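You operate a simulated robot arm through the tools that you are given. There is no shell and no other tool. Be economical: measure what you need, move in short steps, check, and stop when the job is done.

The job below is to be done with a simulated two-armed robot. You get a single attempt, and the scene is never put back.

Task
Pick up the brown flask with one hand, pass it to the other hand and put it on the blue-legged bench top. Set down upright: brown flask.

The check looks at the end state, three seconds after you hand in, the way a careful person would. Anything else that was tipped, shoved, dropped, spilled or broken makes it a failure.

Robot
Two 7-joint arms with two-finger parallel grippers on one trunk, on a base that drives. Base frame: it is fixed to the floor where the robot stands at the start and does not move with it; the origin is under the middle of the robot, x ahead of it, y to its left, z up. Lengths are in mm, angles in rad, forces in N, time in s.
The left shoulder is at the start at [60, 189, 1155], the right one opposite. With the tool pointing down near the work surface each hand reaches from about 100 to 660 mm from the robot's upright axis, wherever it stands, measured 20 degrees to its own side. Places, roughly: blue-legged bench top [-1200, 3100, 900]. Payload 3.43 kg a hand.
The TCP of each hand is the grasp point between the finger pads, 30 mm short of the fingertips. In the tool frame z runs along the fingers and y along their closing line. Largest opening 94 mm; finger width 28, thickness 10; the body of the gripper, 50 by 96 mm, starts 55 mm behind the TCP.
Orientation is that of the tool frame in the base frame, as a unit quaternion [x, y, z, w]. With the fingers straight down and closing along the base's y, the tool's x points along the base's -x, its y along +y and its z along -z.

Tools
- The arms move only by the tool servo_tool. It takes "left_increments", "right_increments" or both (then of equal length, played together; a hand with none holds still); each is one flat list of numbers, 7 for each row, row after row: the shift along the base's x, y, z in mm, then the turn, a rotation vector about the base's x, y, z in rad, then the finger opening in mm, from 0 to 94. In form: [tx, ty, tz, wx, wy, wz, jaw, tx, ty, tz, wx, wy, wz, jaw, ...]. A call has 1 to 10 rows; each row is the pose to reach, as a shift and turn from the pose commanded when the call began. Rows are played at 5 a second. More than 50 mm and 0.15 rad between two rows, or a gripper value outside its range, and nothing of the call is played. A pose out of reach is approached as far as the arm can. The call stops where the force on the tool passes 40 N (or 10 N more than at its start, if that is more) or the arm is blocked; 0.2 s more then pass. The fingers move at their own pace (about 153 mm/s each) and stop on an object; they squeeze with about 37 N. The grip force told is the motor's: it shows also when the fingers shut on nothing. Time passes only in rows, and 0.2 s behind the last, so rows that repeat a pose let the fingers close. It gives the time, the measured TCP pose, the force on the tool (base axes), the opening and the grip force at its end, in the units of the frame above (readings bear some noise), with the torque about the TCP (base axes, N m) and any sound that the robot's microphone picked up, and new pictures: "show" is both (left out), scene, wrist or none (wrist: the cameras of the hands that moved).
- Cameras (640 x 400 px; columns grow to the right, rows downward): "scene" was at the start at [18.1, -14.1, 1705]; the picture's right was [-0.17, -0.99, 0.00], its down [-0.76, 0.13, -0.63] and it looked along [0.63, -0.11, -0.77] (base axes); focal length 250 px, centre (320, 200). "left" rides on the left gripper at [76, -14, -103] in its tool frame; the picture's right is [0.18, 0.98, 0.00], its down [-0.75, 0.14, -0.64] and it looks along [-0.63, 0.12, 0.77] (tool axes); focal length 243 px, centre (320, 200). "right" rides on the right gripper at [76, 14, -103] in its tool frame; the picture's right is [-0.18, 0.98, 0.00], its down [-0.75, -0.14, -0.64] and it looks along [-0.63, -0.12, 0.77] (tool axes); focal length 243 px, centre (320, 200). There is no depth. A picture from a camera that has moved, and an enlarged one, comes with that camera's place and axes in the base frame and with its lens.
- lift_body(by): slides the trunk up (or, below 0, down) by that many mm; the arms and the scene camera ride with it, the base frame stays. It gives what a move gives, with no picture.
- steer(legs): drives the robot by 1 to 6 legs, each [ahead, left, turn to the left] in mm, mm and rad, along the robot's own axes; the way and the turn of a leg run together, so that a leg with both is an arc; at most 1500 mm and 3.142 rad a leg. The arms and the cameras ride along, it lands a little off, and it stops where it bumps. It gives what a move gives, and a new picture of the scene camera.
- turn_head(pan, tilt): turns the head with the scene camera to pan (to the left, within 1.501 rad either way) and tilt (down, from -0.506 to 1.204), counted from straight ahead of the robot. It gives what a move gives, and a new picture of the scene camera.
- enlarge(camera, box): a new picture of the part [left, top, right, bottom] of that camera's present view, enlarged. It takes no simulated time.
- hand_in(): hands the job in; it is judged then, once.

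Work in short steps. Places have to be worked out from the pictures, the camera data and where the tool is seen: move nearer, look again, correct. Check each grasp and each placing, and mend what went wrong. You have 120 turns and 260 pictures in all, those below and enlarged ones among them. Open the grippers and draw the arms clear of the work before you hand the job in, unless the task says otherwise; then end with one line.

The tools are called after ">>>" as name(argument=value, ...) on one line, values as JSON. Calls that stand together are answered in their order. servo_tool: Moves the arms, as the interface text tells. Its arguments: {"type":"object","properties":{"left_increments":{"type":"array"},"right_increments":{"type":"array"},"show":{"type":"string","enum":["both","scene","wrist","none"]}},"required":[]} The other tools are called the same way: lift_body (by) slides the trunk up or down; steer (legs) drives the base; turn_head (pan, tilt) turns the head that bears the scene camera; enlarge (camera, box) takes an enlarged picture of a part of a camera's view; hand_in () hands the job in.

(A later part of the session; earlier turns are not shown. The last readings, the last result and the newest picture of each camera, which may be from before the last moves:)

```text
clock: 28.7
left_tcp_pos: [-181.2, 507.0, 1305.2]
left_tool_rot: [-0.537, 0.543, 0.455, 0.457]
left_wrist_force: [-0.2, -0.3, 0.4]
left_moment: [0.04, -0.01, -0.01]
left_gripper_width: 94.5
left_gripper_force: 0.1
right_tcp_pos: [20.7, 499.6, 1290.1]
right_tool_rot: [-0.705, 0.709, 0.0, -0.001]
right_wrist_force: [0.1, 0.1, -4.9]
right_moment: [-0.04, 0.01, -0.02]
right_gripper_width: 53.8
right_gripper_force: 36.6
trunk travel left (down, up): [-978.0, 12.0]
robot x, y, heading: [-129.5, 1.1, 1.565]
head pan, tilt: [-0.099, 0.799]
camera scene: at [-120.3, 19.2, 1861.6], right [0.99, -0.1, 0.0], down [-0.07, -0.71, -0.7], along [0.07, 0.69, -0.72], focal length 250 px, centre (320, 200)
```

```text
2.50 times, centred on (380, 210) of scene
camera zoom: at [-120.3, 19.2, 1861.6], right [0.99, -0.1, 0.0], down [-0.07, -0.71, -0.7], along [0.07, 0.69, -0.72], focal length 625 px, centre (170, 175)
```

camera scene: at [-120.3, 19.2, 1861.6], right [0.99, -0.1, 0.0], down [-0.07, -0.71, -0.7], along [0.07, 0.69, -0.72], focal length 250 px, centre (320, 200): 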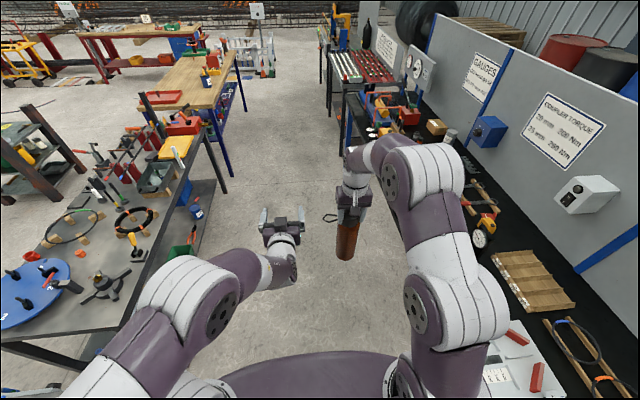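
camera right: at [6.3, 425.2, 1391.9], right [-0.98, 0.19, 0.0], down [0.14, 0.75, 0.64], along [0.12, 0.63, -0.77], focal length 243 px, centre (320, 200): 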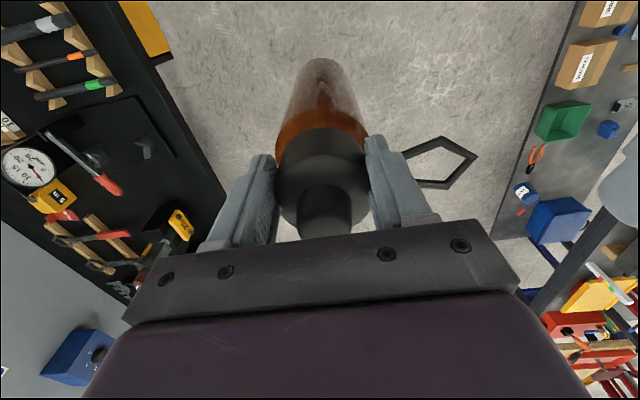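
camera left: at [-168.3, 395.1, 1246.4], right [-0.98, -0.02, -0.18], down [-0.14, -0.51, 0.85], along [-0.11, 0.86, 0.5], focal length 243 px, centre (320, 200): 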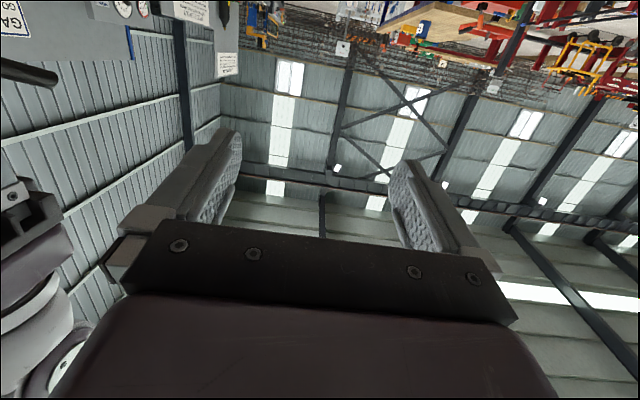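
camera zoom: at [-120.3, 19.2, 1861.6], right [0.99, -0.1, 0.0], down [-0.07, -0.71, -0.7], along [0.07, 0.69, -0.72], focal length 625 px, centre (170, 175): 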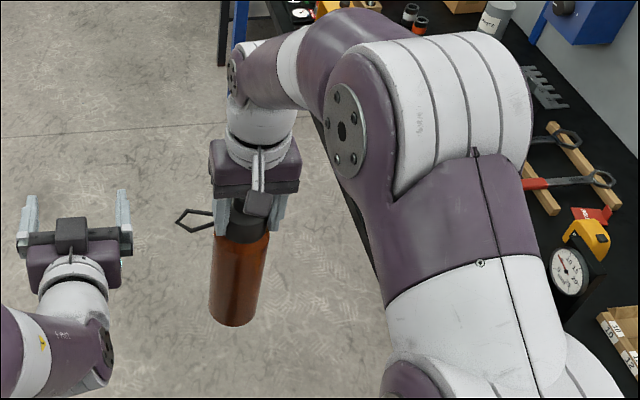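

The loop is at cap level (tip ≈(−61,502,1280)), so a left grasp at z≈1203 passes well below it. I shift the flask slightly away and swing the left hand to a yawed pre-grasp.

>>> servo_tool(right_increments=[5, 9, 0, 0, 0, 0, 40, 10, 18, 0, 0, 0, 0, 40, 15, 27, 0, 0, 0, 0, 40, 20, 35, 0, 0, 0, 0, 40, 20, 35, 0, 0, 0, 0, 40, 20, 35, 0, 0, 0, 0, 40, 20, 35, 0, 0, 0, 0, 40], left_increments=[0, 0, -20, 0, 0, -0.1, 94, 10, -5, -40, 0, 0, -0.2, 94, 30, -15, -60, 0, 0, -0.32, 94, 50, -25, -80, 0, 0, -0.45, 94, 80, -40, -95, 0, 0, -0.57, 94, 112, -52, -102, 0, 0, -0.7, 94, 112, -52, -102, 0, 0, -0.7, 94])

>>> enlarge(camera="scene", box=[240, 130, 440, 290])

```text
clock: 30.3
left_tcp_pos: [46.2, 430.0, 1243.1]
left_tool_rot: [-0.34, 0.679, 0.293, 0.582]
left_wrist_force: [0.1, -0.4, -0.5]
left_moment: [0.0, 0.0, 0.01]
left_gripper_width: 94.0
left_gripper_force: 0.0
left hand out of reach, approached as far as the arm can: row 1, 2, 3, 4, 5, 6, 7
right_tcp_pos: [39.6, 535.4, 1289.4]
right_tool_rot: [-0.705, 0.709, -0.001, -0.001]
right_wrist_force: [0.4, 0.0, -4.7]
right_moment: [-0.04, -0.02, -0.01]
right_gripper_width: 53.8
right_gripper_force: 37.3
trunk travel left (down, up): [-978.0, 12.0]
robot x, y, heading: [-131.4, -1.2, 1.569]
head pan, tilt: [-0.099, 0.799]
camera scene: at [-120.2, 20.3, 1861.6], right [0.99, -0.1, 0.0], down [-0.07, -0.71, -0.7], along [0.07, 0.69, -0.72], focal length 250 px, centre (320, 200)
camera right: at [25.9, 458.4, 1392.7], right [-0.98, 0.19, 0.0], down [0.14, 0.75, 0.64], along [0.12, 0.63, -0.77], focal length 243 px, centre (320, 200)
camera left: at [-8.4, 330.6, 1183.5], right [-0.8, 0.57, -0.18], down [-0.42, -0.33, 0.84], along [0.42, 0.75, 0.51], focal length 243 px, centre (320, 200)
```

scene: 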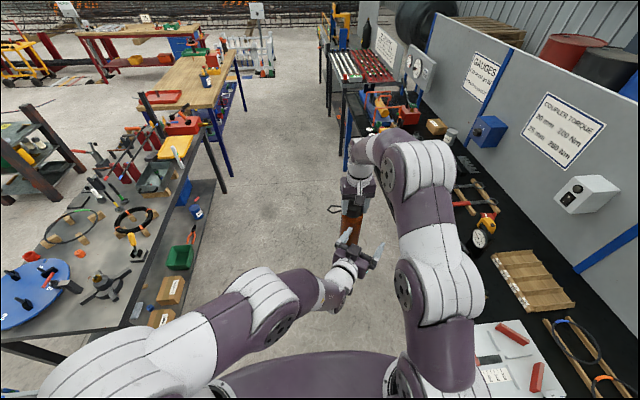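
right: 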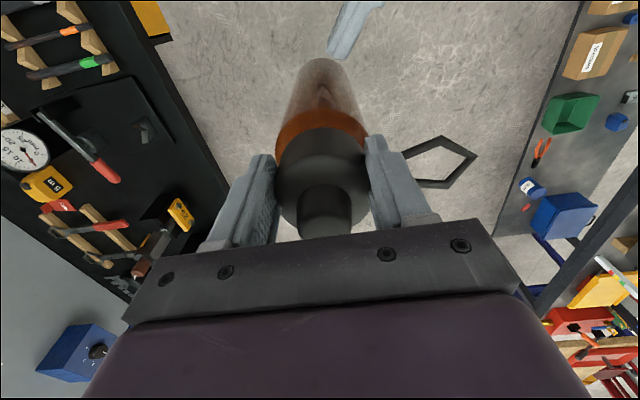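
left: 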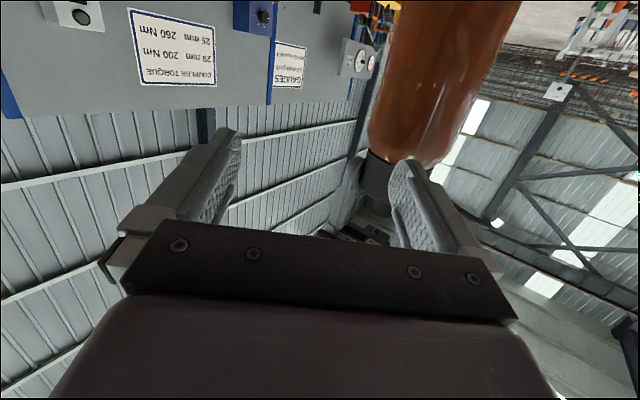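

```text
2.50 times, centred on (340, 210) of scene
camera zoom: at [-120.2, 20.3, 1861.6], right [0.99, -0.1, 0.0], down [-0.07, -0.71, -0.7], along [0.07, 0.69, -0.72], focal length 625 px, centre (270, 175)
```

zoom: 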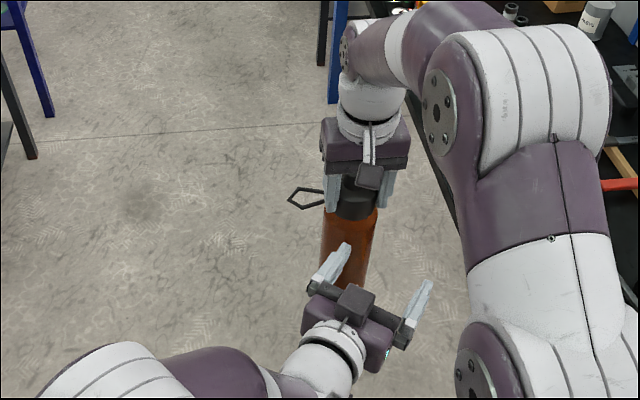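

The left hand could not fold further, so it stopped with the flask ~68 mm off its axis. Instead I bring the flask in line in front of the left fingers and a bit higher with the right hand.

>>> servo_tool(right_increments=[8, 12, 10, 0, 0, 0, 40, 14, 18, 20, 0, 0, 0, 40, 30, 8, 30, 0, 0, 0, 40, 46, -10, 38, 0, 0, 0, 40, 63, -29, 38, 0, 0, 0, 40, 63, -29, 38, 0, 0, 0, 40])

>>> enlarge(camera="left", box=[0, 0, 640, 400])

>>> enlarge(camera="scene", box=[280, 130, 480, 290])

```text
clock: 31.7
left_tcp_pos: [45.7, 429.3, 1244.9]
left_tool_rot: [-0.339, 0.678, 0.293, 0.583]
left_wrist_force: [-0.4, 0.2, -0.5]
left_moment: [0.0, -0.02, -0.03]
left_gripper_width: 94.3
left_gripper_force: 0.1
right_tcp_pos: [102.8, 502.4, 1322.5]
right_tool_rot: [-0.705, 0.709, 0.001, 0.001]
right_wrist_force: [-0.5, 0.7, -3.2]
right_moment: [-0.04, 0.01, 0.0]
right_gripper_width: 53.7
right_gripper_force: 36.7
right hand out of reach, approached as far as the arm can: row 1, 2, 3, 4, 5, 6
trunk travel left (down, up): [-978.0, 12.0]
robot x, y, heading: [-128.7, -0.0, 1.561]
head pan, tilt: [-0.099, 0.799]
camera scene: at [-120.7, 19.7, 1861.6], right [0.99, -0.1, 0.0], down [-0.07, -0.71, -0.7], along [0.07, 0.69, -0.72], focal length 250 px, centre (320, 200)
camera right: at [88.6, 425.0, 1426.0], right [-0.98, 0.19, 0.0], down [0.14, 0.75, 0.64], along [0.12, 0.63, -0.77], focal length 243 px, centre (320, 200)
```

scene: 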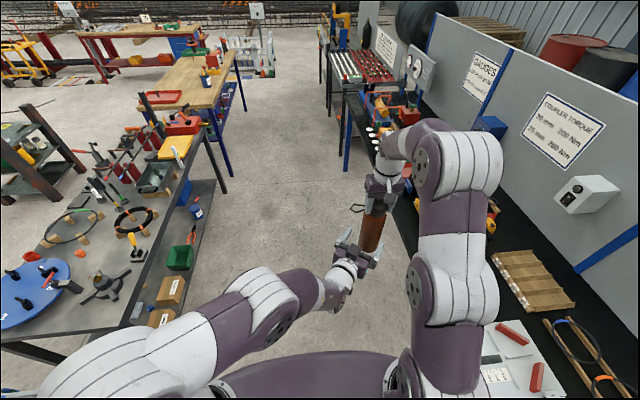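
right: 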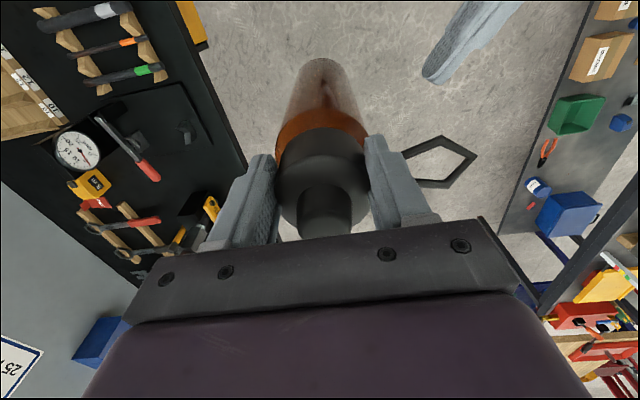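

```text
1.00 times, centred on (320, 200) of left
camera zoom: at [-9.0, 330.6, 1183.8], right [-0.8, 0.57, -0.18], down [-0.42, -0.33, 0.84], along [0.42, 0.75, 0.51], focal length 243 px, centre (320, 200)
```

zoom: 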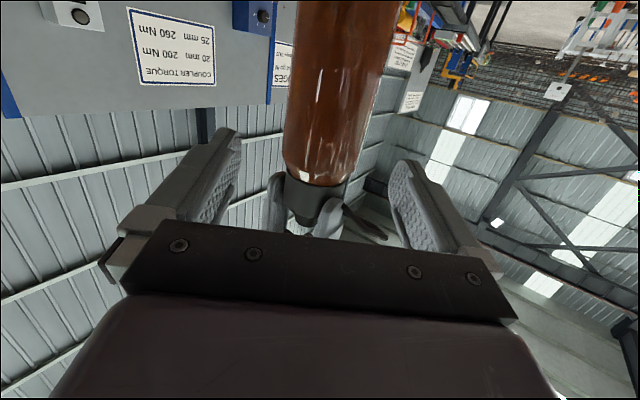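

```text
2.50 times, centred on (380, 210) of scene
camera zoom: at [-120.7, 19.7, 1861.6], right [0.99, -0.1, 0.0], down [-0.07, -0.71, -0.7], along [0.07, 0.69, -0.72], focal length 625 px, centre (170, 175)
```

zoom: 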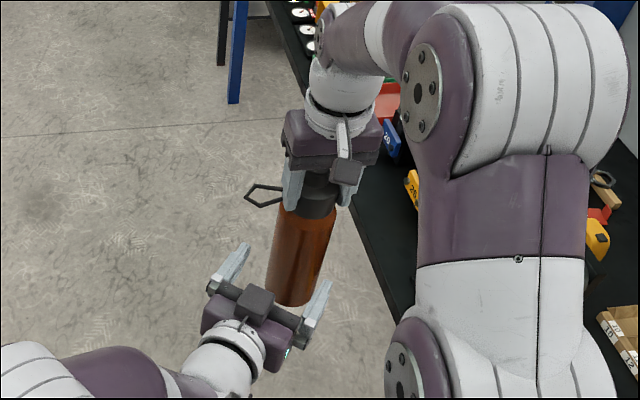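

The flask is well centred between the left fingers. I advance the left hand 92 mm to bring the flask to its TCP.

>>> servo_tool(left_increments=[14, 18, -2, 0, 0, 0, 94, 28, 37, -4, 0, 0, 0, 94, 42, 55, -6, 0, 0, 0, 94, 56, 73, -8, 0, 0, 0, 94, 56, 73, -8, 0, 0, 0, 94])

>>> enlarge(camera="scene", box=[280, 130, 480, 290])

```text
clock: 32.9
left_tcp_pos: [99.2, 503.9, 1237.3]
left_tool_rot: [-0.339, 0.678, 0.293, 0.583]
left_wrist_force: [0.1, 0.3, 0.4]
left_moment: [-0.01, 0.0, -0.04]
left_gripper_width: 94.0
left_gripper_force: 0.0
left hand out of reach, approached as far as the arm can: row 2
right_tcp_pos: [102.4, 501.9, 1322.8]
right_tool_rot: [-0.706, 0.709, 0.0, 0.0]
right_wrist_force: [-0.2, -0.1, -3.6]
right_moment: [-0.07, 0.01, 0.0]
right_gripper_width: 53.4
right_gripper_force: 37.2
trunk travel left (down, up): [-978.0, 12.0]
robot x, y, heading: [-130.7, -1.6, 1.569]
head pan, tilt: [-0.099, 0.799]
camera scene: at [-120.6, 18.9, 1861.6], right [0.99, -0.1, 0.0], down [-0.07, -0.71, -0.7], along [0.07, 0.69, -0.72], focal length 250 px, centre (320, 200)
camera left: at [44.1, 406.1, 1176.7], right [-0.8, 0.57, -0.18], down [-0.42, -0.34, 0.84], along [0.42, 0.75, 0.51], focal length 243 px, centre (320, 200)
```

scene: 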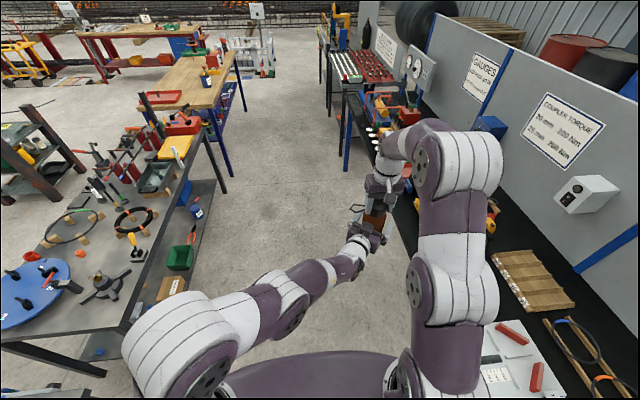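
left: 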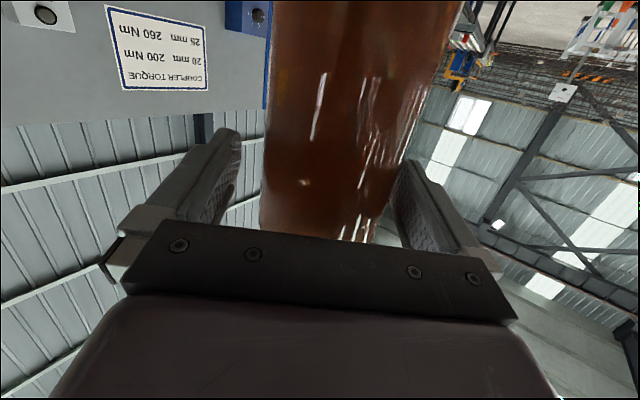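

```text
2.50 times, centred on (380, 210) of scene
camera zoom: at [-120.6, 18.9, 1861.6], right [0.99, -0.1, 0.0], down [-0.07, -0.71, -0.7], along [0.07, 0.69, -0.72], focal length 625 px, centre (170, 175)
```

zoom: 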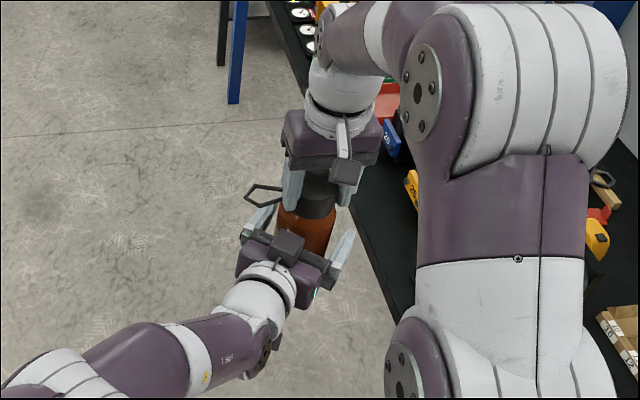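

Flask is between the left pads, grasp height ≈145 above its base. I close the left gripper while the right holds.

>>> servo_tool(left_increments=[0, 0, 0, 0, 0, 0, 80, 0, 0, 0, 0, 0, 0, 70, 0, 0, 0, 0, 0, 0, 55, 0, 0, 0, 0, 0, 0, 55, 0, 0, 0, 0, 0, 0, 55])

```text
clock: 34.1
left_tcp_pos: [98.2, 505.0, 1234.1]
left_tool_rot: [-0.341, 0.679, 0.293, 0.58]
left_wrist_force: [-26.9, 8.8, -4.6]
left_moment: [-0.2, -1.23, 0.44]
left_gripper_width: 72.7
left_gripper_force: 36.5
right_tcp_pos: [103.9, 502.8, 1323.7]
right_tool_rot: [-0.706, 0.709, 0.0, 0.002]
right_wrist_force: [26.8, -8.6, 5.0]
right_moment: [-0.65, -1.05, -0.5]
right_gripper_width: 53.3
right_gripper_force: 36.7
trunk travel left (down, up): [-978.0, 12.0]
robot x, y, heading: [-128.4, 0.2, 1.567]
head pan, tilt: [-0.099, 0.799]
camera scene: at [-120.1, 19.6, 1861.6], right [0.99, -0.1, 0.0], down [-0.07, -0.71, -0.7], along [0.07, 0.69, -0.72], focal length 250 px, centre (320, 200)
camera left: at [43.4, 406.1, 1175.5], right [-0.81, 0.56, -0.18], down [-0.42, -0.33, 0.84], along [0.41, 0.76, 0.51], focal length 243 px, centre (320, 200)
```

scene: 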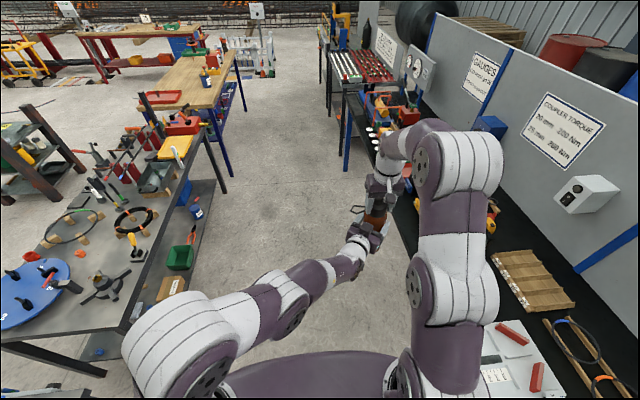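
left: 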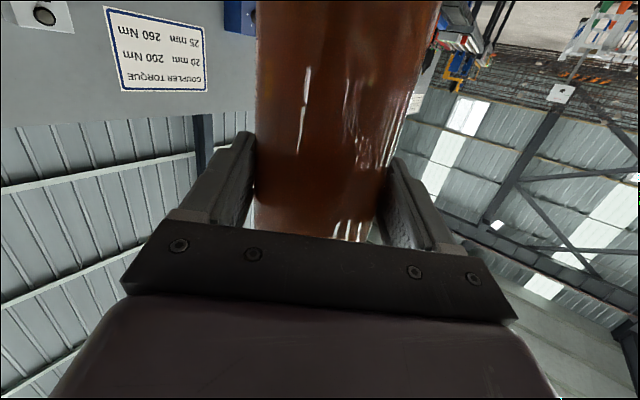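

Gripped at 72.7, but arms push against each other at ~28 N (left wants to go −x). I shift the left hand −5,+2 to relax before releasing.

>>> servo_tool(left_increments=[-3, 1, 0, 0, 0, 0, 55, -5, 2, 0, 0, 0, 0, 55, -5, 2, 0, 0, 0, 0, 55], show="none")

```text
clock: 34.9
left_tcp_pos: [95.9, 506.1, 1235.3]
left_tool_rot: [-0.338, 0.679, 0.293, 0.582]
left_wrist_force: [4.3, 11.0, -15.6]
left_moment: [-0.64, -0.14, -0.14]
left_gripper_width: 72.6
left_gripper_force: 36.9
right_tcp_pos: [101.5, 503.1, 1323.5]
right_tool_rot: [-0.706, 0.708, 0.002, 0.001]
right_wrist_force: [-5.3, -11.2, 15.6]
right_moment: [-0.24, 0.73, 0.2]
right_gripper_width: 52.9
right_gripper_force: 36.9
trunk travel left (down, up): [-978.0, 12.0]
robot x, y, heading: [-128.5, -2.4, 1.563]
head pan, tilt: [-0.099, 0.799]
```

Mostly relaxed; a residual vertical preload of 15 N remains. I trim by (+1,+2,−2).

>>> servo_tool(left_increments=[1, 2, -2, 0, 0, 0, 55, 1, 2, -2, 0, 0, 0, 55], show="none")

```text
clock: 35.5
left_tcp_pos: [96.7, 508.1, 1234.9]
left_tool_rot: [-0.338, 0.679, 0.293, 0.582]
left_wrist_force: [-1.0, -21.7, 0.5]
left_moment: [0.9, 0.02, 0.13]
left_gripper_width: 72.6
left_gripper_force: 36.9
right_tcp_pos: [102.1, 504.5, 1323.3]
right_tool_rot: [-0.705, 0.709, 0.003, 0.002]
right_wrist_force: [0.5, 22.1, -1.4]
right_moment: [1.01, -0.11, -0.29]
right_gripper_width: 52.7
right_gripper_force: 37.4
trunk travel left (down, up): [-978.0, 12.0]
robot x, y, heading: [-131.5, -2.4, 1.565]
head pan, tilt: [-0.099, 0.799]
```

Over-trimmed in y; I take back ~1.3 mm.

>>> servo_tool(left_increments=[0, -1.3, -0.3, 0, 0, 0, 55, 0, -1.3, -0.3, 0, 0, 0, 55], show="none")

```text
clock: 36.1
left_tcp_pos: [96.5, 506.9, 1234.9]
left_tool_rot: [-0.338, 0.678, 0.293, 0.583]
left_wrist_force: [5.8, -21.6, -0.3]
left_moment: [0.73, 0.43, 0.12]
left_gripper_width: 72.5
left_gripper_force: 36.9
right_tcp_pos: [102.8, 502.9, 1323.4]
right_tool_rot: [-0.706, 0.708, 0.001, 0.001]
right_wrist_force: [-5.7, 20.3, -1.6]
right_moment: [1.06, 0.11, -0.23]
right_gripper_width: 52.7
right_gripper_force: 36.9
trunk travel left (down, up): [-978.0, 12.0]
robot x, y, heading: [-131.4, -3.0, 1.562]
head pan, tilt: [-0.099, 0.799]
```

The residual is modest side load; the left grip is solid. I open the right hand gently.

>>> servo_tool(right_increments=[0, 0, 0, 0, 0, 0, 58, 0, 0, 0, 0, 0, 0, 70, 0, 0, 0, 0, 0, 0, 94, 0, 0, 0, 0, 0, 0, 94])

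```text
clock: 37.1
left_tcp_pos: [96.1, 507.1, 1233.4]
left_tool_rot: [-0.34, 0.678, 0.294, 0.582]
left_wrist_force: [0.1, -0.1, 0.1]
left_moment: [-0.05, 0.05, 0.01]
left_gripper_width: 72.5
left_gripper_force: 36.6
right_tcp_pos: [103.7, 502.8, 1322.6]
right_tool_rot: [-0.706, 0.709, 0.001, 0.001]
right_wrist_force: [0.0, -0.4, 0.6]
right_moment: [-0.01, -0.04, -0.02]
right_gripper_width: 94.1
right_gripper_force: 0.0
trunk travel left (down, up): [-978.0, 12.0]
robot x, y, heading: [-130.1, 0.9, 1.56]
head pan, tilt: [-0.099, 0.799]
camera scene: at [-120.1, 19.7, 1861.6], right [0.99, -0.1, 0.0], down [-0.07, -0.71, -0.7], along [0.07, 0.69, -0.72], focal length 250 px, centre (320, 200)
camera right: at [88.9, 425.0, 1425.8], right [-0.98, 0.19, 0.0], down [0.14, 0.75, 0.64], along [0.12, 0.63, -0.77], focal length 243 px, centre (320, 200)
```

scene: 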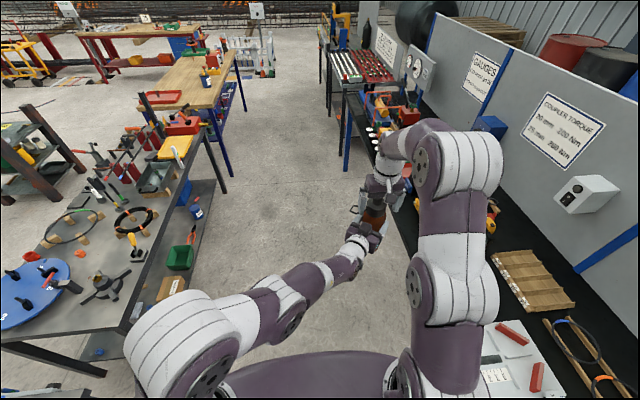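
right: 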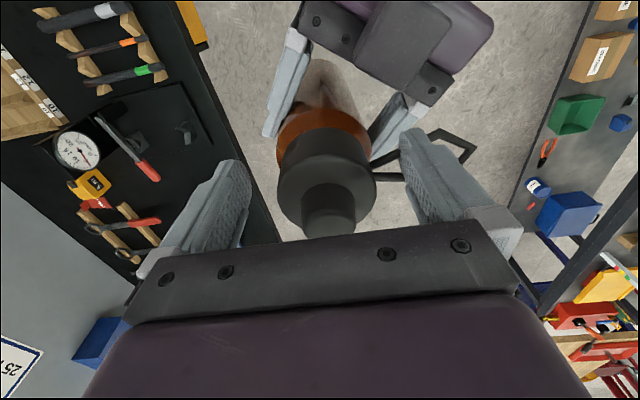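

The left hand holds the flask upright. I raise the right hand straight up in careful steps, watching forces because of the loop.

>>> servo_tool(right_increments=[0, 0, 6, 0, 0, 0, 94, 0, 0, 12, 0, 0, 0, 94], show="wrist")

>>> enlarge(camera="right", box=[220, 60, 500, 260])

```text
clock: 37.7
left_tcp_pos: [95.9, 506.8, 1233.1]
left_tool_rot: [-0.34, 0.678, 0.293, 0.581]
left_wrist_force: [0.3, 0.4, 0.3]
left_moment: [-0.06, 0.01, -0.03]
left_gripper_width: 72.4
left_gripper_force: 37.3
right_tcp_pos: [101.5, 496.2, 1328.1]
right_tool_rot: [-0.705, 0.709, 0.0, 0.001]
right_wrist_force: [0.1, -1.0, -0.1]
right_moment: [-0.02, 0.0, 0.02]
right_gripper_width: 93.9
right_gripper_force: 0.1
right hand out of reach, approached as far as the arm can: row 1, 2
trunk travel left (down, up): [-978.0, 12.0]
robot x, y, heading: [-131.9, -1.8, 1.565]
head pan, tilt: [-0.099, 0.799]
camera right: at [88.0, 418.8, 1430.6], right [-0.98, 0.19, 0.0], down [0.14, 0.75, 0.64], along [0.12, 0.63, -0.77], focal length 243 px, centre (320, 200)
```

right: 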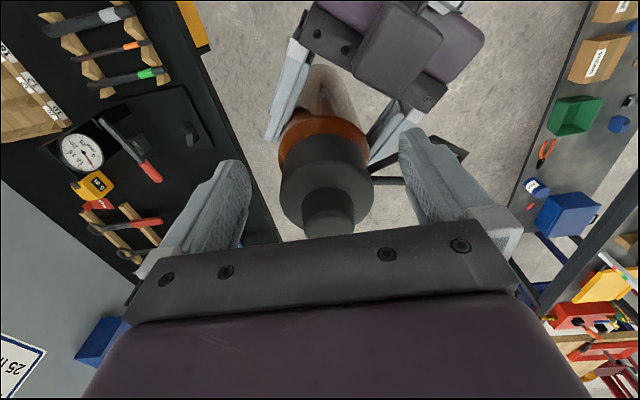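

```text
2.00 times, centred on (360, 160) of right
camera zoom: at [88.0, 418.8, 1430.6], right [-0.98, 0.19, 0.0], down [0.14, 0.75, 0.64], along [0.12, 0.63, -0.77], focal length 485 px, centre (240, 280)
```

zoom: 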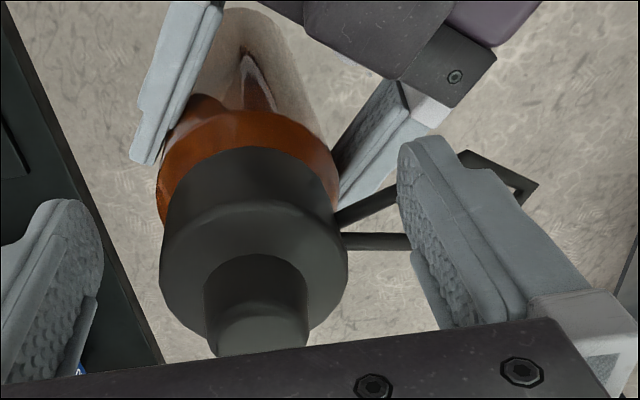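

The right arm is at its height limit there, so instead I lower the flask with the left hand, gently.

>>> servo_tool(left_increments=[0, 0, -6, 0, 0, 0, 55, 0, 0, -12, 0, 0, 0, 55, 0, 0, -20, 0, 0, 0, 55], show="none")

>>> enlarge(camera="right", box=[220, 60, 500, 260])

```text
clock: 38.5
left_tcp_pos: [97.2, 507.1, 1213.3]
left_tool_rot: [-0.341, 0.678, 0.295, 0.581]
left_wrist_force: [0.2, -0.9, 0.3]
left_moment: [-0.07, 0.03, 0.04]
left_gripper_width: 72.4
left_gripper_force: 36.9
right_tcp_pos: [101.5, 495.7, 1326.7]
right_tool_rot: [-0.706, 0.709, 0.0, 0.0]
right_wrist_force: [0.4, -0.2, -1.0]
right_moment: [0.02, 0.03, 0.01]
right_gripper_width: 93.9
right_gripper_force: 0.1
trunk travel left (down, up): [-978.0, 12.0]
robot x, y, heading: [-129.7, -3.0, 1.569]
head pan, tilt: [-0.099, 0.799]
```

```text
2.00 times, centred on (360, 160) of right
camera zoom: at [88.1, 419.2, 1430.4], right [-0.98, 0.19, 0.0], down [0.14, 0.75, 0.64], along [0.12, 0.63, -0.77], focal length 485 px, centre (240, 280)
```

zoom: 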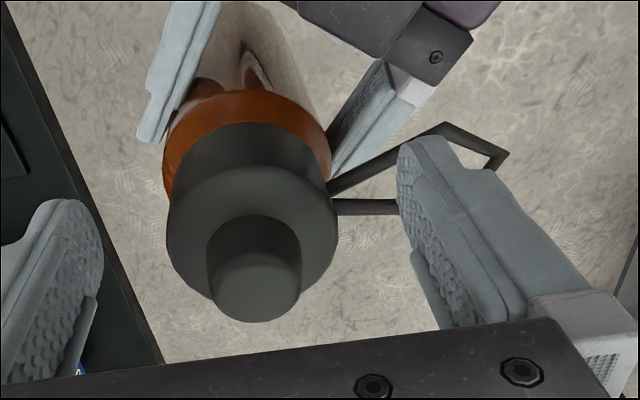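

No contact; the loop slides clear beneath the finger. I lower another 60 mm.

>>> servo_tool(left_increments=[0, 0, -15, 0, 0, 0, 55, 0, 0, -30, 0, 0, 0, 55, 0, 0, -45, 0, 0, 0, 55, 0, 0, -60, 0, 0, 0, 55], show="none")

>>> enlarge(camera="right", box=[200, 0, 520, 260])

>>> enlarge(camera="scene", box=[280, 150, 480, 310])

```text
clock: 39.5
left_tcp_pos: [98.6, 505.4, 1156.4]
left_tool_rot: [-0.341, 0.678, 0.295, 0.581]
left_wrist_force: [0.5, -0.5, 0.0]
left_moment: [-0.02, 0.02, 0.0]
left_gripper_width: 72.7
left_gripper_force: 37.4
left hand out of reach, approached as far as the arm can: row 4
right_tcp_pos: [101.6, 495.3, 1326.2]
right_tool_rot: [-0.705, 0.709, 0.0, 0.0]
right_wrist_force: [0.3, 0.0, -0.1]
right_moment: [-0.01, 0.0, 0.0]
right_gripper_width: 93.9
right_gripper_force: 0.1
trunk travel left (down, up): [-978.0, 12.0]
robot x, y, heading: [-130.3, 2.3, 1.57]
head pan, tilt: [-0.099, 0.799]
```

```text
1.54 times, centred on (360, 130) of right
camera zoom: at [88.4, 419.4, 1430.3], right [-0.98, 0.19, 0.0], down [0.14, 0.75, 0.64], along [0.12, 0.63, -0.77], focal length 373 px, centre (258, 308)
```

zoom: 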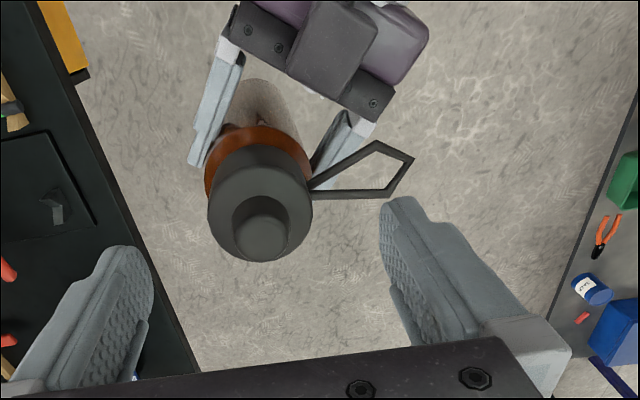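

```text
2.50 times, centred on (380, 230) of scene
camera zoom: at [-119.7, 20.1, 1861.6], right [0.99, -0.1, 0.0], down [-0.07, -0.71, -0.7], along [0.07, 0.69, -0.72], focal length 625 px, centre (170, 125)
```

zoom: 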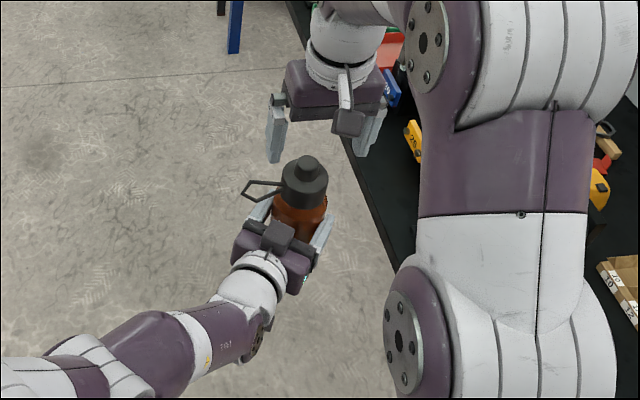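

The handover is done. I stow the right hand back and aside, and raise the flask 40 mm for transport.

>>> servo_tool(right_increments=[10, -20, 0, 0, 0, 0, 94, 20, -45, 0, 0, 0, 0, 94, 30, -70, 0, 0, 0, 0, 94, 40, -95, 0, 0, 0, 0, 94, 45, -120, 0, 0, 0, 0, 94, 50, -145, 0, 0, 0, 0, 94, 50, -170, 0, 0, 0, 0, 94, 50, -190, 0, 0, 0, 0, 94], left_increments=[0, 0, 0, 0, 0, 0, 55, 0, 0, 0, 0, 0, 0, 55, 0, 0, 0, 0, 0, 0, 55, 0, 0, 8, 0, 0, 0, 55, 0, 0, 16, 0, 0, 0, 55, 0, 0, 24, 0, 0, 0, 55, 0, 0, 32, 0, 0, 0, 55, 0, 0, 40, 0, 0, 0, 55])

```text
clock: 41.3
left_tcp_pos: [98.6, 503.0, 1195.8]
left_tool_rot: [-0.339, 0.679, 0.293, 0.582]
left_wrist_force: [-0.2, 0.3, -0.2]
left_moment: [-0.06, 0.01, -0.01]
left_gripper_width: 72.5
left_gripper_force: 36.6
right_tcp_pos: [150.1, 305.8, 1327.0]
right_tool_rot: [-0.705, 0.709, 0.001, 0.0]
right_wrist_force: [-0.3, -0.7, 0.1]
right_moment: [0.01, 0.03, -0.01]
right_gripper_width: 94.1
right_gripper_force: 0.0
trunk travel left (down, up): [-978.0, 12.0]
robot x, y, heading: [-130.9, 1.4, 1.569]
head pan, tilt: [-0.099, 0.799]
camera scene: at [-120.5, 17.6, 1861.6], right [0.99, -0.1, 0.0], down [-0.07, -0.71, -0.7], along [0.07, 0.69, -0.72], focal length 250 px, centre (320, 200)
camera right: at [136.4, 227.8, 1430.2], right [-0.98, 0.19, 0.0], down [0.14, 0.75, 0.64], along [0.12, 0.63, -0.77], focal length 243 px, centre (320, 200)
camera left: at [42.9, 404.1, 1135.2], right [-0.8, 0.57, -0.18], down [-0.42, -0.33, 0.84], along [0.42, 0.75, 0.51], focal length 243 px, centre (320, 200)
```

scene: 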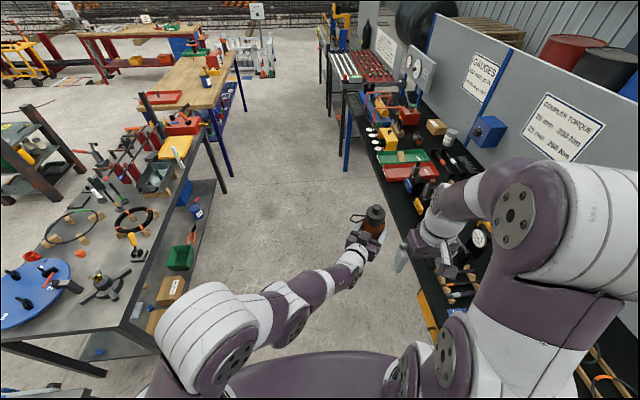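
right: 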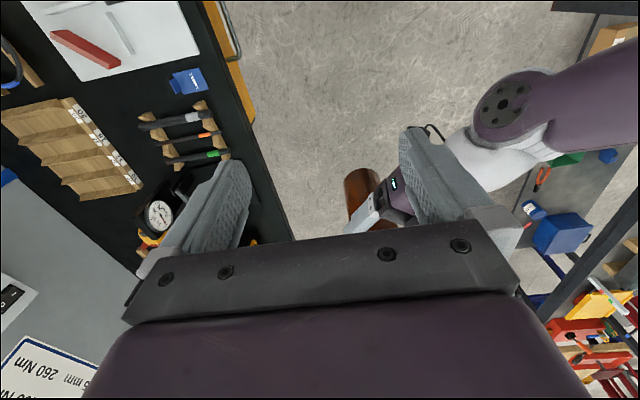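
left: 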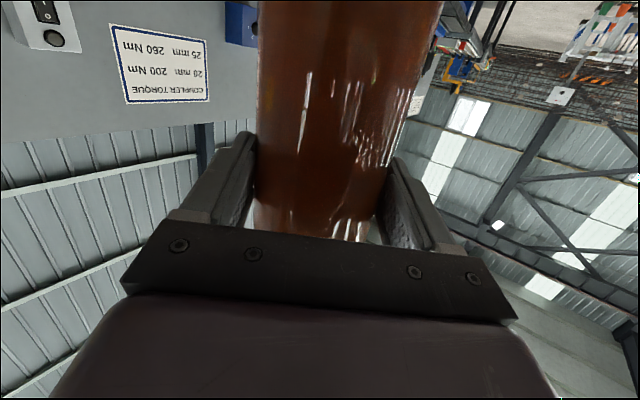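

All secure. I drive along the aisle, shifting slightly left toward its middle.

>>> steer(legs=[[600, 120, 0], [700, 0, 0]])

```text
clock: 48.2
left_tcp_pos: [-18.0, 1812.8, 1195.5]
left_tool_rot: [-0.341, 0.677, 0.295, 0.581]
left_wrist_force: [0.2, -0.1, 0.5]
left_moment: [-0.06, 0.03, 0.0]
left_gripper_width: 72.0
left_gripper_force: 36.5
right_tcp_pos: [34.9, 1615.3, 1327.2]
right_tool_rot: [0.708, -0.707, 0.0, 0.0]
right_wrist_force: [0.7, 0.0, 1.2]
right_moment: [0.01, 0.01, -0.04]
right_gripper_width: 94.0
right_gripper_force: 0.1
trunk travel left (down, up): [-978.0, 12.0]
robot x, y, heading: [-244.8, 1308.6, 1.57]
head pan, tilt: [-0.099, 0.799]
camera scene: at [-234.1, 1326.6, 1861.6], right [1.0, -0.1, 0.0], down [-0.07, -0.71, -0.7], along [0.07, 0.69, -0.72], focal length 250 px, centre (320, 200)
```

scene: 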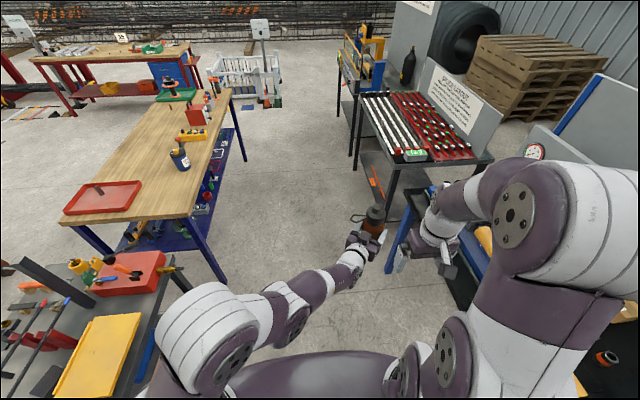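

The free part of the top is around x −1130…−800, y 2210…2550; target (−960, 2385). I drive on and turn to face it.

>>> steer(legs=[[845, 0, 0], [0, 0, 1.571]])

>>> turn_head(pan=-0.2, tilt=0.85)

```text
clock: 56.5
left_tcp_pos: [-755.6, 2383.5, 1195.3]
left_tool_rot: [0.721, -0.237, -0.619, -0.202]
left_wrist_force: [0.5, 0.5, -0.2]
left_moment: [-0.04, -0.02, 0.0]
left_gripper_width: 71.7
left_gripper_force: 36.7
right_tcp_pos: [-558.9, 2435.6, 1326.6]
right_tool_rot: [1.0, 0.003, -0.001, 0.001]
right_wrist_force: [0.3, -0.3, -0.1]
right_moment: [0.03, 0.01, -0.01]
right_gripper_width: 94.1
right_gripper_force: 0.1
trunk travel left (down, up): [-978.0, 12.0]
robot x, y, heading: [-247.7, 2156.7, -3.14]
head pan, tilt: [-0.099, 0.799]
camera scene: at [-267.2, 2165.4, 1861.6], right [0.09, 1.0, 0.0], down [0.71, -0.07, -0.7], along [-0.69, 0.07, -0.72], focal length 250 px, centre (320, 200)
```

scene: 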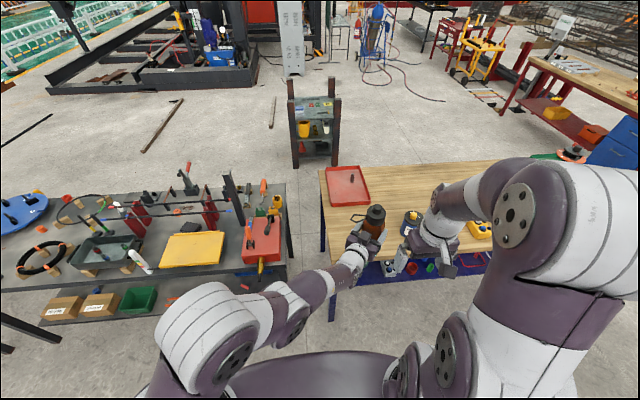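

```text
clock: 57.2
left_tcp_pos: [-756.0, 2384.0, 1195.8]
left_tool_rot: [0.721, -0.237, -0.619, -0.202]
left_wrist_force: [0.0, -1.0, 0.0]
left_moment: [-0.06, -0.01, -0.02]
left_gripper_width: 72.0
left_gripper_force: 36.6
right_tcp_pos: [-559.6, 2437.7, 1326.6]
right_tool_rot: [1.0, 0.003, 0.0, 0.001]
right_wrist_force: [-1.0, 1.0, -0.6]
right_moment: [0.02, 0.01, -0.03]
right_gripper_width: 94.0
right_gripper_force: 0.1
trunk travel left (down, up): [-978.0, 12.0]
robot x, y, heading: [-250.0, 2154.7, -3.137]
head pan, tilt: [-0.201, 0.85]
camera scene: at [-263.7, 2172.8, 1857.6], right [0.19, 0.98, 0.0], down [0.74, -0.15, -0.66], along [-0.65, 0.13, -0.75], focal length 250 px, centre (320, 200)
```

scene: 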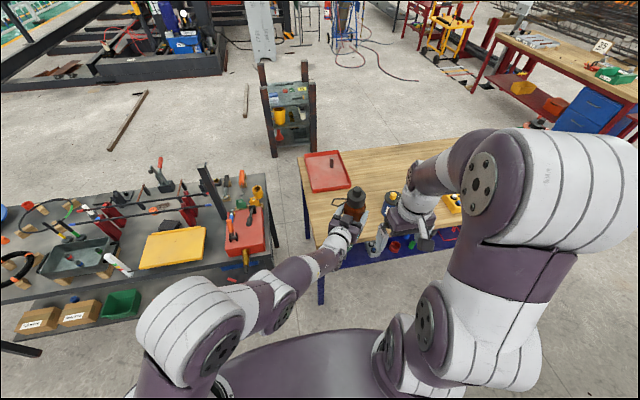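

Target spot is about (−961, 2424): clear of tray (x<−1150), can (y≈2620) and edges. I drive forward 205 and 40 right.

>>> steer(legs=[[205, -40, 0]])

>>> enlarge(camera="scene", box=[240, 120, 480, 290])

>>> enlarge(camera="right", box=[0, 0, 640, 400])

>>> enlarge(camera="left", box=[0, 0, 640, 400])

```text
clock: 58.9
left_tcp_pos: [-958.3, 2421.5, 1196.4]
left_tool_rot: [0.72, -0.235, -0.622, -0.201]
left_wrist_force: [0.6, 0.6, 0.7]
left_moment: [-0.03, -0.07, 0.01]
left_gripper_width: 71.8
left_gripper_force: 36.8
right_tcp_pos: [-761.7, 2475.1, 1327.8]
right_tool_rot: [1.0, 0.002, -0.002, 0.0]
right_wrist_force: [0.4, 0.5, 0.4]
right_moment: [0.02, 0.04, 0.03]
right_gripper_width: 93.9
right_gripper_force: 0.1
trunk travel left (down, up): [-978.0, 12.0]
robot x, y, heading: [-454.4, 2196.4, -3.134]
head pan, tilt: [-0.201, 0.85]
camera scene: at [-465.2, 2210.7, 1857.6], right [0.19, 0.98, 0.0], down [0.74, -0.15, -0.66], along [-0.65, 0.13, -0.75], focal length 250 px, centre (320, 200)
```

scene: 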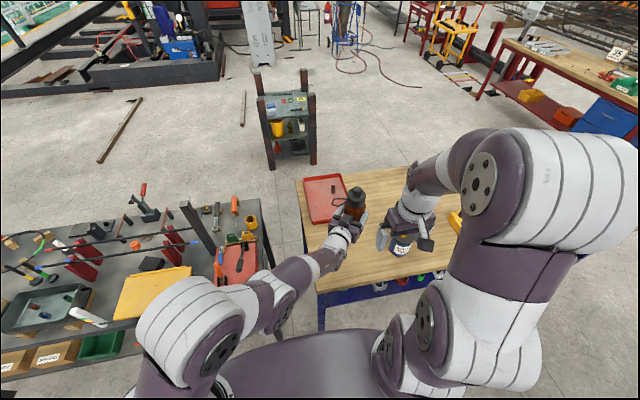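

```text
2.35 times, centred on (360, 205) of scene
camera zoom: at [-465.2, 2210.7, 1857.6], right [0.19, 0.98, 0.0], down [0.74, -0.15, -0.66], along [-0.65, 0.13, -0.75], focal length 588 px, centre (226, 188)
```

zoom: 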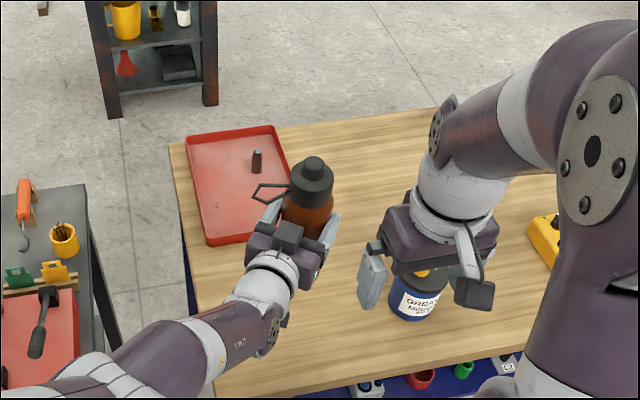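

```text
1.00 times, centred on (320, 200) of right
camera zoom: at [-684.2, 2459.9, 1430.9], right [-0.18, -0.98, 0.0], down [-0.75, 0.14, 0.64], along [-0.63, 0.12, -0.76], focal length 243 px, centre (320, 200)
```

zoom: 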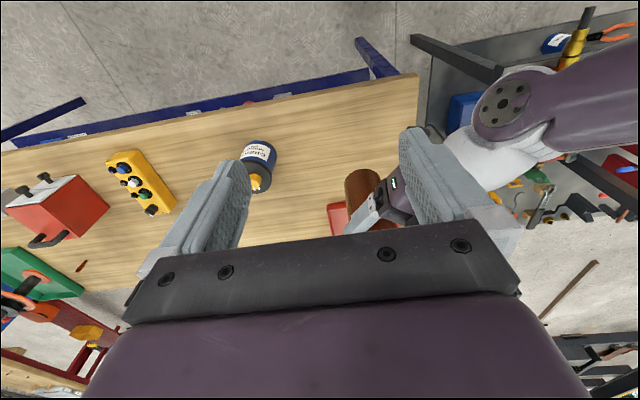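

```text
1.00 times, centred on (320, 200) of left
camera zoom: at [-858.7, 2366.0, 1136.0], right [-0.56, -0.81, -0.18], down [0.34, -0.42, 0.84], along [-0.76, 0.41, 0.51], focal length 243 px, centre (320, 200)
```

zoom: 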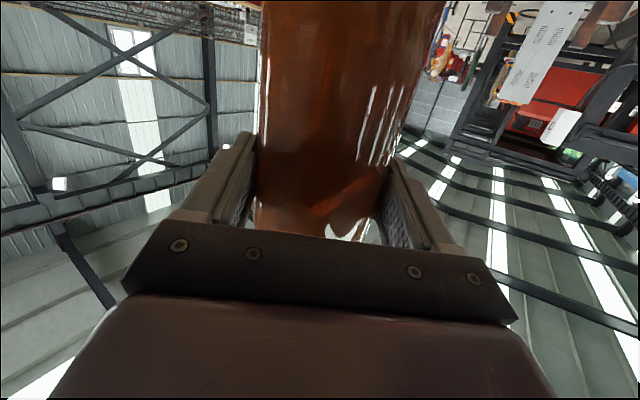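

All is clear: flask sits ≈120 mm in from the front edge and ≈135 mm from the side edge, upright. I lower the trunk 115 mm first.

>>> lift_body(by=-115)

>>> enlarge(camera="scene", box=[240, 130, 480, 300])

>>> enlarge(camera="right", box=[200, 50, 520, 260])

```text
clock: 60.3
left_tcp_pos: [-962.3, 2420.8, 1079.5]
left_tool_rot: [0.721, -0.236, -0.62, -0.201]
left_wrist_force: [-0.7, 0.3, 0.1]
left_moment: [-0.06, -0.11, 0.04]
left_gripper_width: 71.4
left_gripper_force: 36.7
right_tcp_pos: [-765.6, 2476.3, 1211.9]
right_tool_rot: [1.0, 0.002, 0.0, 0.0]
right_wrist_force: [0.7, -1.1, -0.1]
right_moment: [-0.04, 0.03, 0.01]
right_gripper_width: 94.2
right_gripper_force: 0.1
trunk travel left (down, up): [-863.0, 127.0]
robot x, y, heading: [-455.1, 2196.2, -3.136]
head pan, tilt: [-0.201, 0.85]
```

```text
2.35 times, centred on (360, 215) of scene
camera zoom: at [-470.6, 2211.7, 1742.6], right [0.19, 0.98, 0.0], down [0.74, -0.15, -0.66], along [-0.65, 0.13, -0.75], focal length 588 px, centre (226, 165)
```

zoom: 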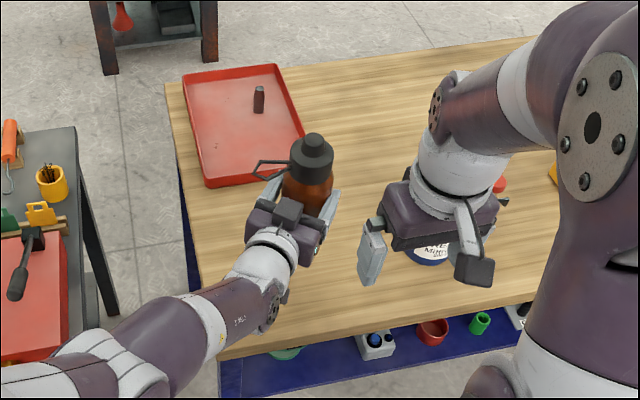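

```text
1.90 times, centred on (360, 155) of right
camera zoom: at [-688.3, 2460.7, 1315.0], right [-0.18, -0.98, 0.0], down [-0.75, 0.14, 0.64], along [-0.63, 0.11, -0.77], focal length 462 px, centre (244, 286)
```

zoom: 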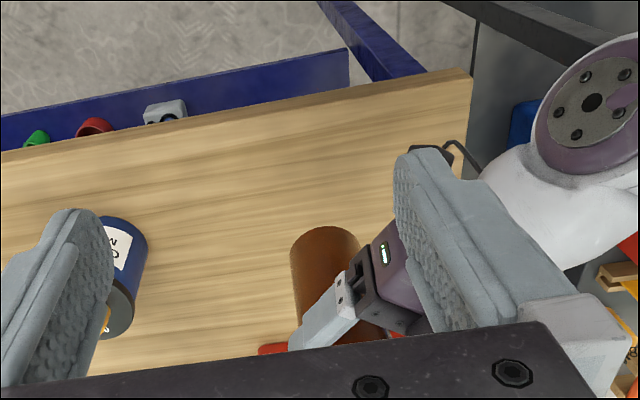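

Bottom is about z≈938. I lower the left hand in small steps and watch the force for contact.

>>> servo_tool(left_increments=[0, 0, -6, 0, 0, 0, 55, 0, 0, -12, 0, 0, 0, 55, 0, 0, -18, 0, 0, 0, 55, 0, 0, -24, 0, 0, 0, 55], show="none")

>>> enlarge(camera="right", box=[200, 50, 520, 260])

```text
clock: 61.3
left_tcp_pos: [-962.1, 2422.1, 1056.1]
left_tool_rot: [0.722, -0.234, -0.62, -0.199]
left_wrist_force: [0.6, 1.0, 0.6]
left_moment: [-0.03, -0.04, 0.02]
left_gripper_width: 71.7
left_gripper_force: 37.1
right_tcp_pos: [-764.7, 2474.7, 1212.3]
right_tool_rot: [1.0, 0.002, 0.0, -0.001]
right_wrist_force: [0.4, -0.4, -0.2]
right_moment: [-0.03, 0.02, -0.01]
right_gripper_width: 93.9
right_gripper_force: 0.1
trunk travel left (down, up): [-863.0, 127.0]
robot x, y, heading: [-453.5, 2196.1, -3.137]
head pan, tilt: [-0.201, 0.85]
```

```text
1.90 times, centred on (360, 155) of right
camera zoom: at [-688.2, 2460.8, 1315.0], right [-0.18, -0.98, 0.0], down [-0.75, 0.14, 0.64], along [-0.63, 0.11, -0.77], focal length 462 px, centre (244, 286)
```

zoom: 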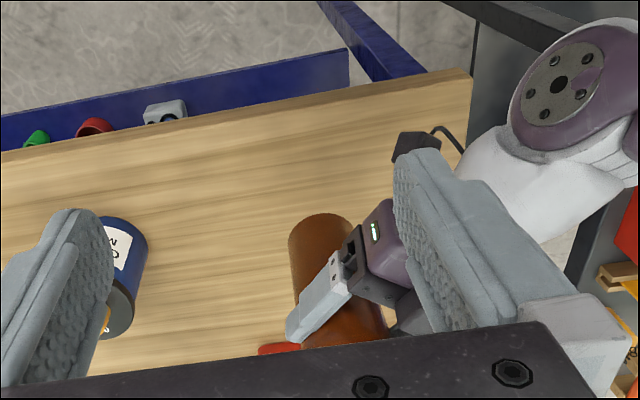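

Not yet in contact. I go down in 4-mm steps.

>>> servo_tool(left_increments=[0, 0, -4, 0, 0, 0, 55, 0, 0, -8, 0, 0, 0, 55, 0, 0, -12, 0, 0, 0, 55], show="none")

```text
clock: 62.1
left_tcp_pos: [-961.7, 2423.1, 1042.7]
left_tool_rot: [0.723, -0.233, -0.62, -0.198]
left_wrist_force: [-0.1, 0.9, -0.5]
left_moment: [-0.06, -0.07, -0.01]
left_gripper_width: 71.7
left_gripper_force: 37.2
right_tcp_pos: [-765.7, 2475.4, 1212.3]
right_tool_rot: [1.0, 0.002, 0.0, 0.0]
right_wrist_force: [-0.4, -0.5, 0.0]
right_moment: [0.0, 0.03, -0.01]
right_gripper_width: 94.0
right_gripper_force: 0.0
trunk travel left (down, up): [-863.0, 127.0]
robot x, y, heading: [-455.0, 2198.1, -3.14]
head pan, tilt: [-0.201, 0.85]
```

Still free (bottom ≈901). Continue in 3-mm steps.

>>> servo_tool(left_increments=[0, 0, -3, 0, 0, 0, 55, 0, 0, -6, 0, 0, 0, 55, 0, 0, -9, 0, 0, 0, 55], show="none")

>>> enlarge(camera="right", box=[200, 50, 520, 260])

```text
clock: 62.9
left_tcp_pos: [-960.4, 2423.1, 1034.8]
left_tool_rot: [0.723, -0.234, -0.62, -0.198]
left_wrist_force: [0.2, 0.2, -0.4]
left_moment: [-0.08, -0.06, -0.01]
left_gripper_width: 71.6
left_gripper_force: 36.8
right_tcp_pos: [-764.3, 2476.4, 1211.5]
right_tool_rot: [1.0, 0.003, 0.0, 0.0]
right_wrist_force: [-0.1, 0.6, -0.3]
right_moment: [0.0, 0.02, -0.01]
right_gripper_width: 93.9
right_gripper_force: 0.1
trunk travel left (down, up): [-863.0, 127.0]
robot x, y, heading: [-458.3, 2196.6, -3.137]
head pan, tilt: [-0.201, 0.85]
```

```text
1.90 times, centred on (360, 155) of right
camera zoom: at [-688.0, 2460.7, 1315.0], right [-0.18, -0.98, 0.0], down [-0.75, 0.14, 0.64], along [-0.63, 0.11, -0.77], focal length 462 px, centre (244, 286)
```

zoom: 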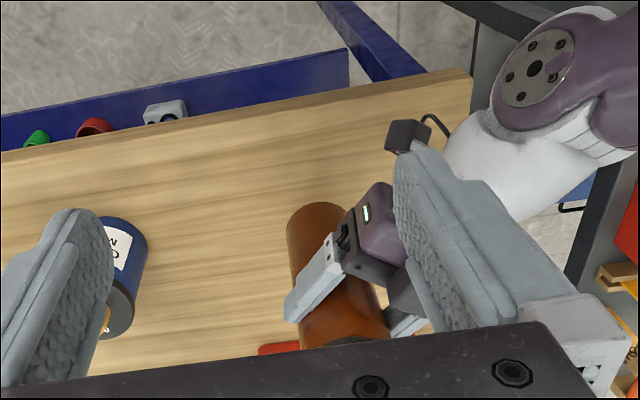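

Still no contact at bottom ≈893. I check the scene for arm clearance while going 9 mm further.

>>> servo_tool(left_increments=[0, 0, -3, 0, 0, 0, 55, 0, 0, -6, 0, 0, 0, 55, 0, 0, -9, 0, 0, 0, 55], show="scene")

```text
clock: 63.7
left_tcp_pos: [-959.6, 2423.3, 1025.1]
left_tool_rot: [0.722, -0.234, -0.62, -0.198]
left_wrist_force: [0.7, 0.6, -0.3]
left_moment: [0.01, -0.02, -0.01]
left_gripper_width: 71.5
left_gripper_force: 36.8
right_tcp_pos: [-764.8, 2475.3, 1211.3]
right_tool_rot: [1.0, 0.002, -0.001, 0.0]
right_wrist_force: [0.1, 0.6, 0.1]
right_moment: [-0.02, 0.01, 0.03]
right_gripper_width: 94.0
right_gripper_force: 0.1
trunk travel left (down, up): [-863.0, 127.0]
robot x, y, heading: [-454.1, 2194.4, -3.135]
head pan, tilt: [-0.201, 0.85]
camera scene: at [-470.2, 2211.7, 1742.6], right [0.19, 0.98, 0.0], down [0.74, -0.15, -0.66], along [-0.65, 0.13, -0.75], focal length 250 px, centre (320, 200)
```

scene: 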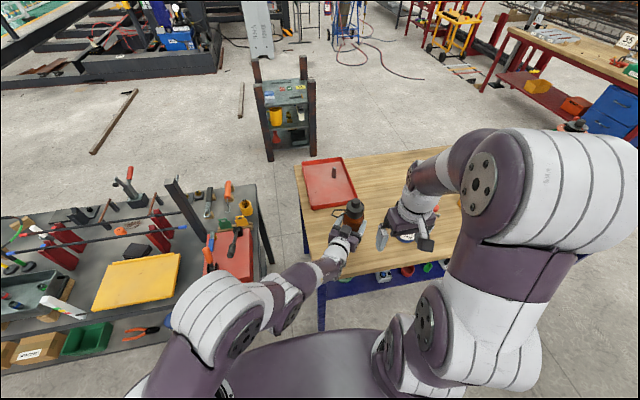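

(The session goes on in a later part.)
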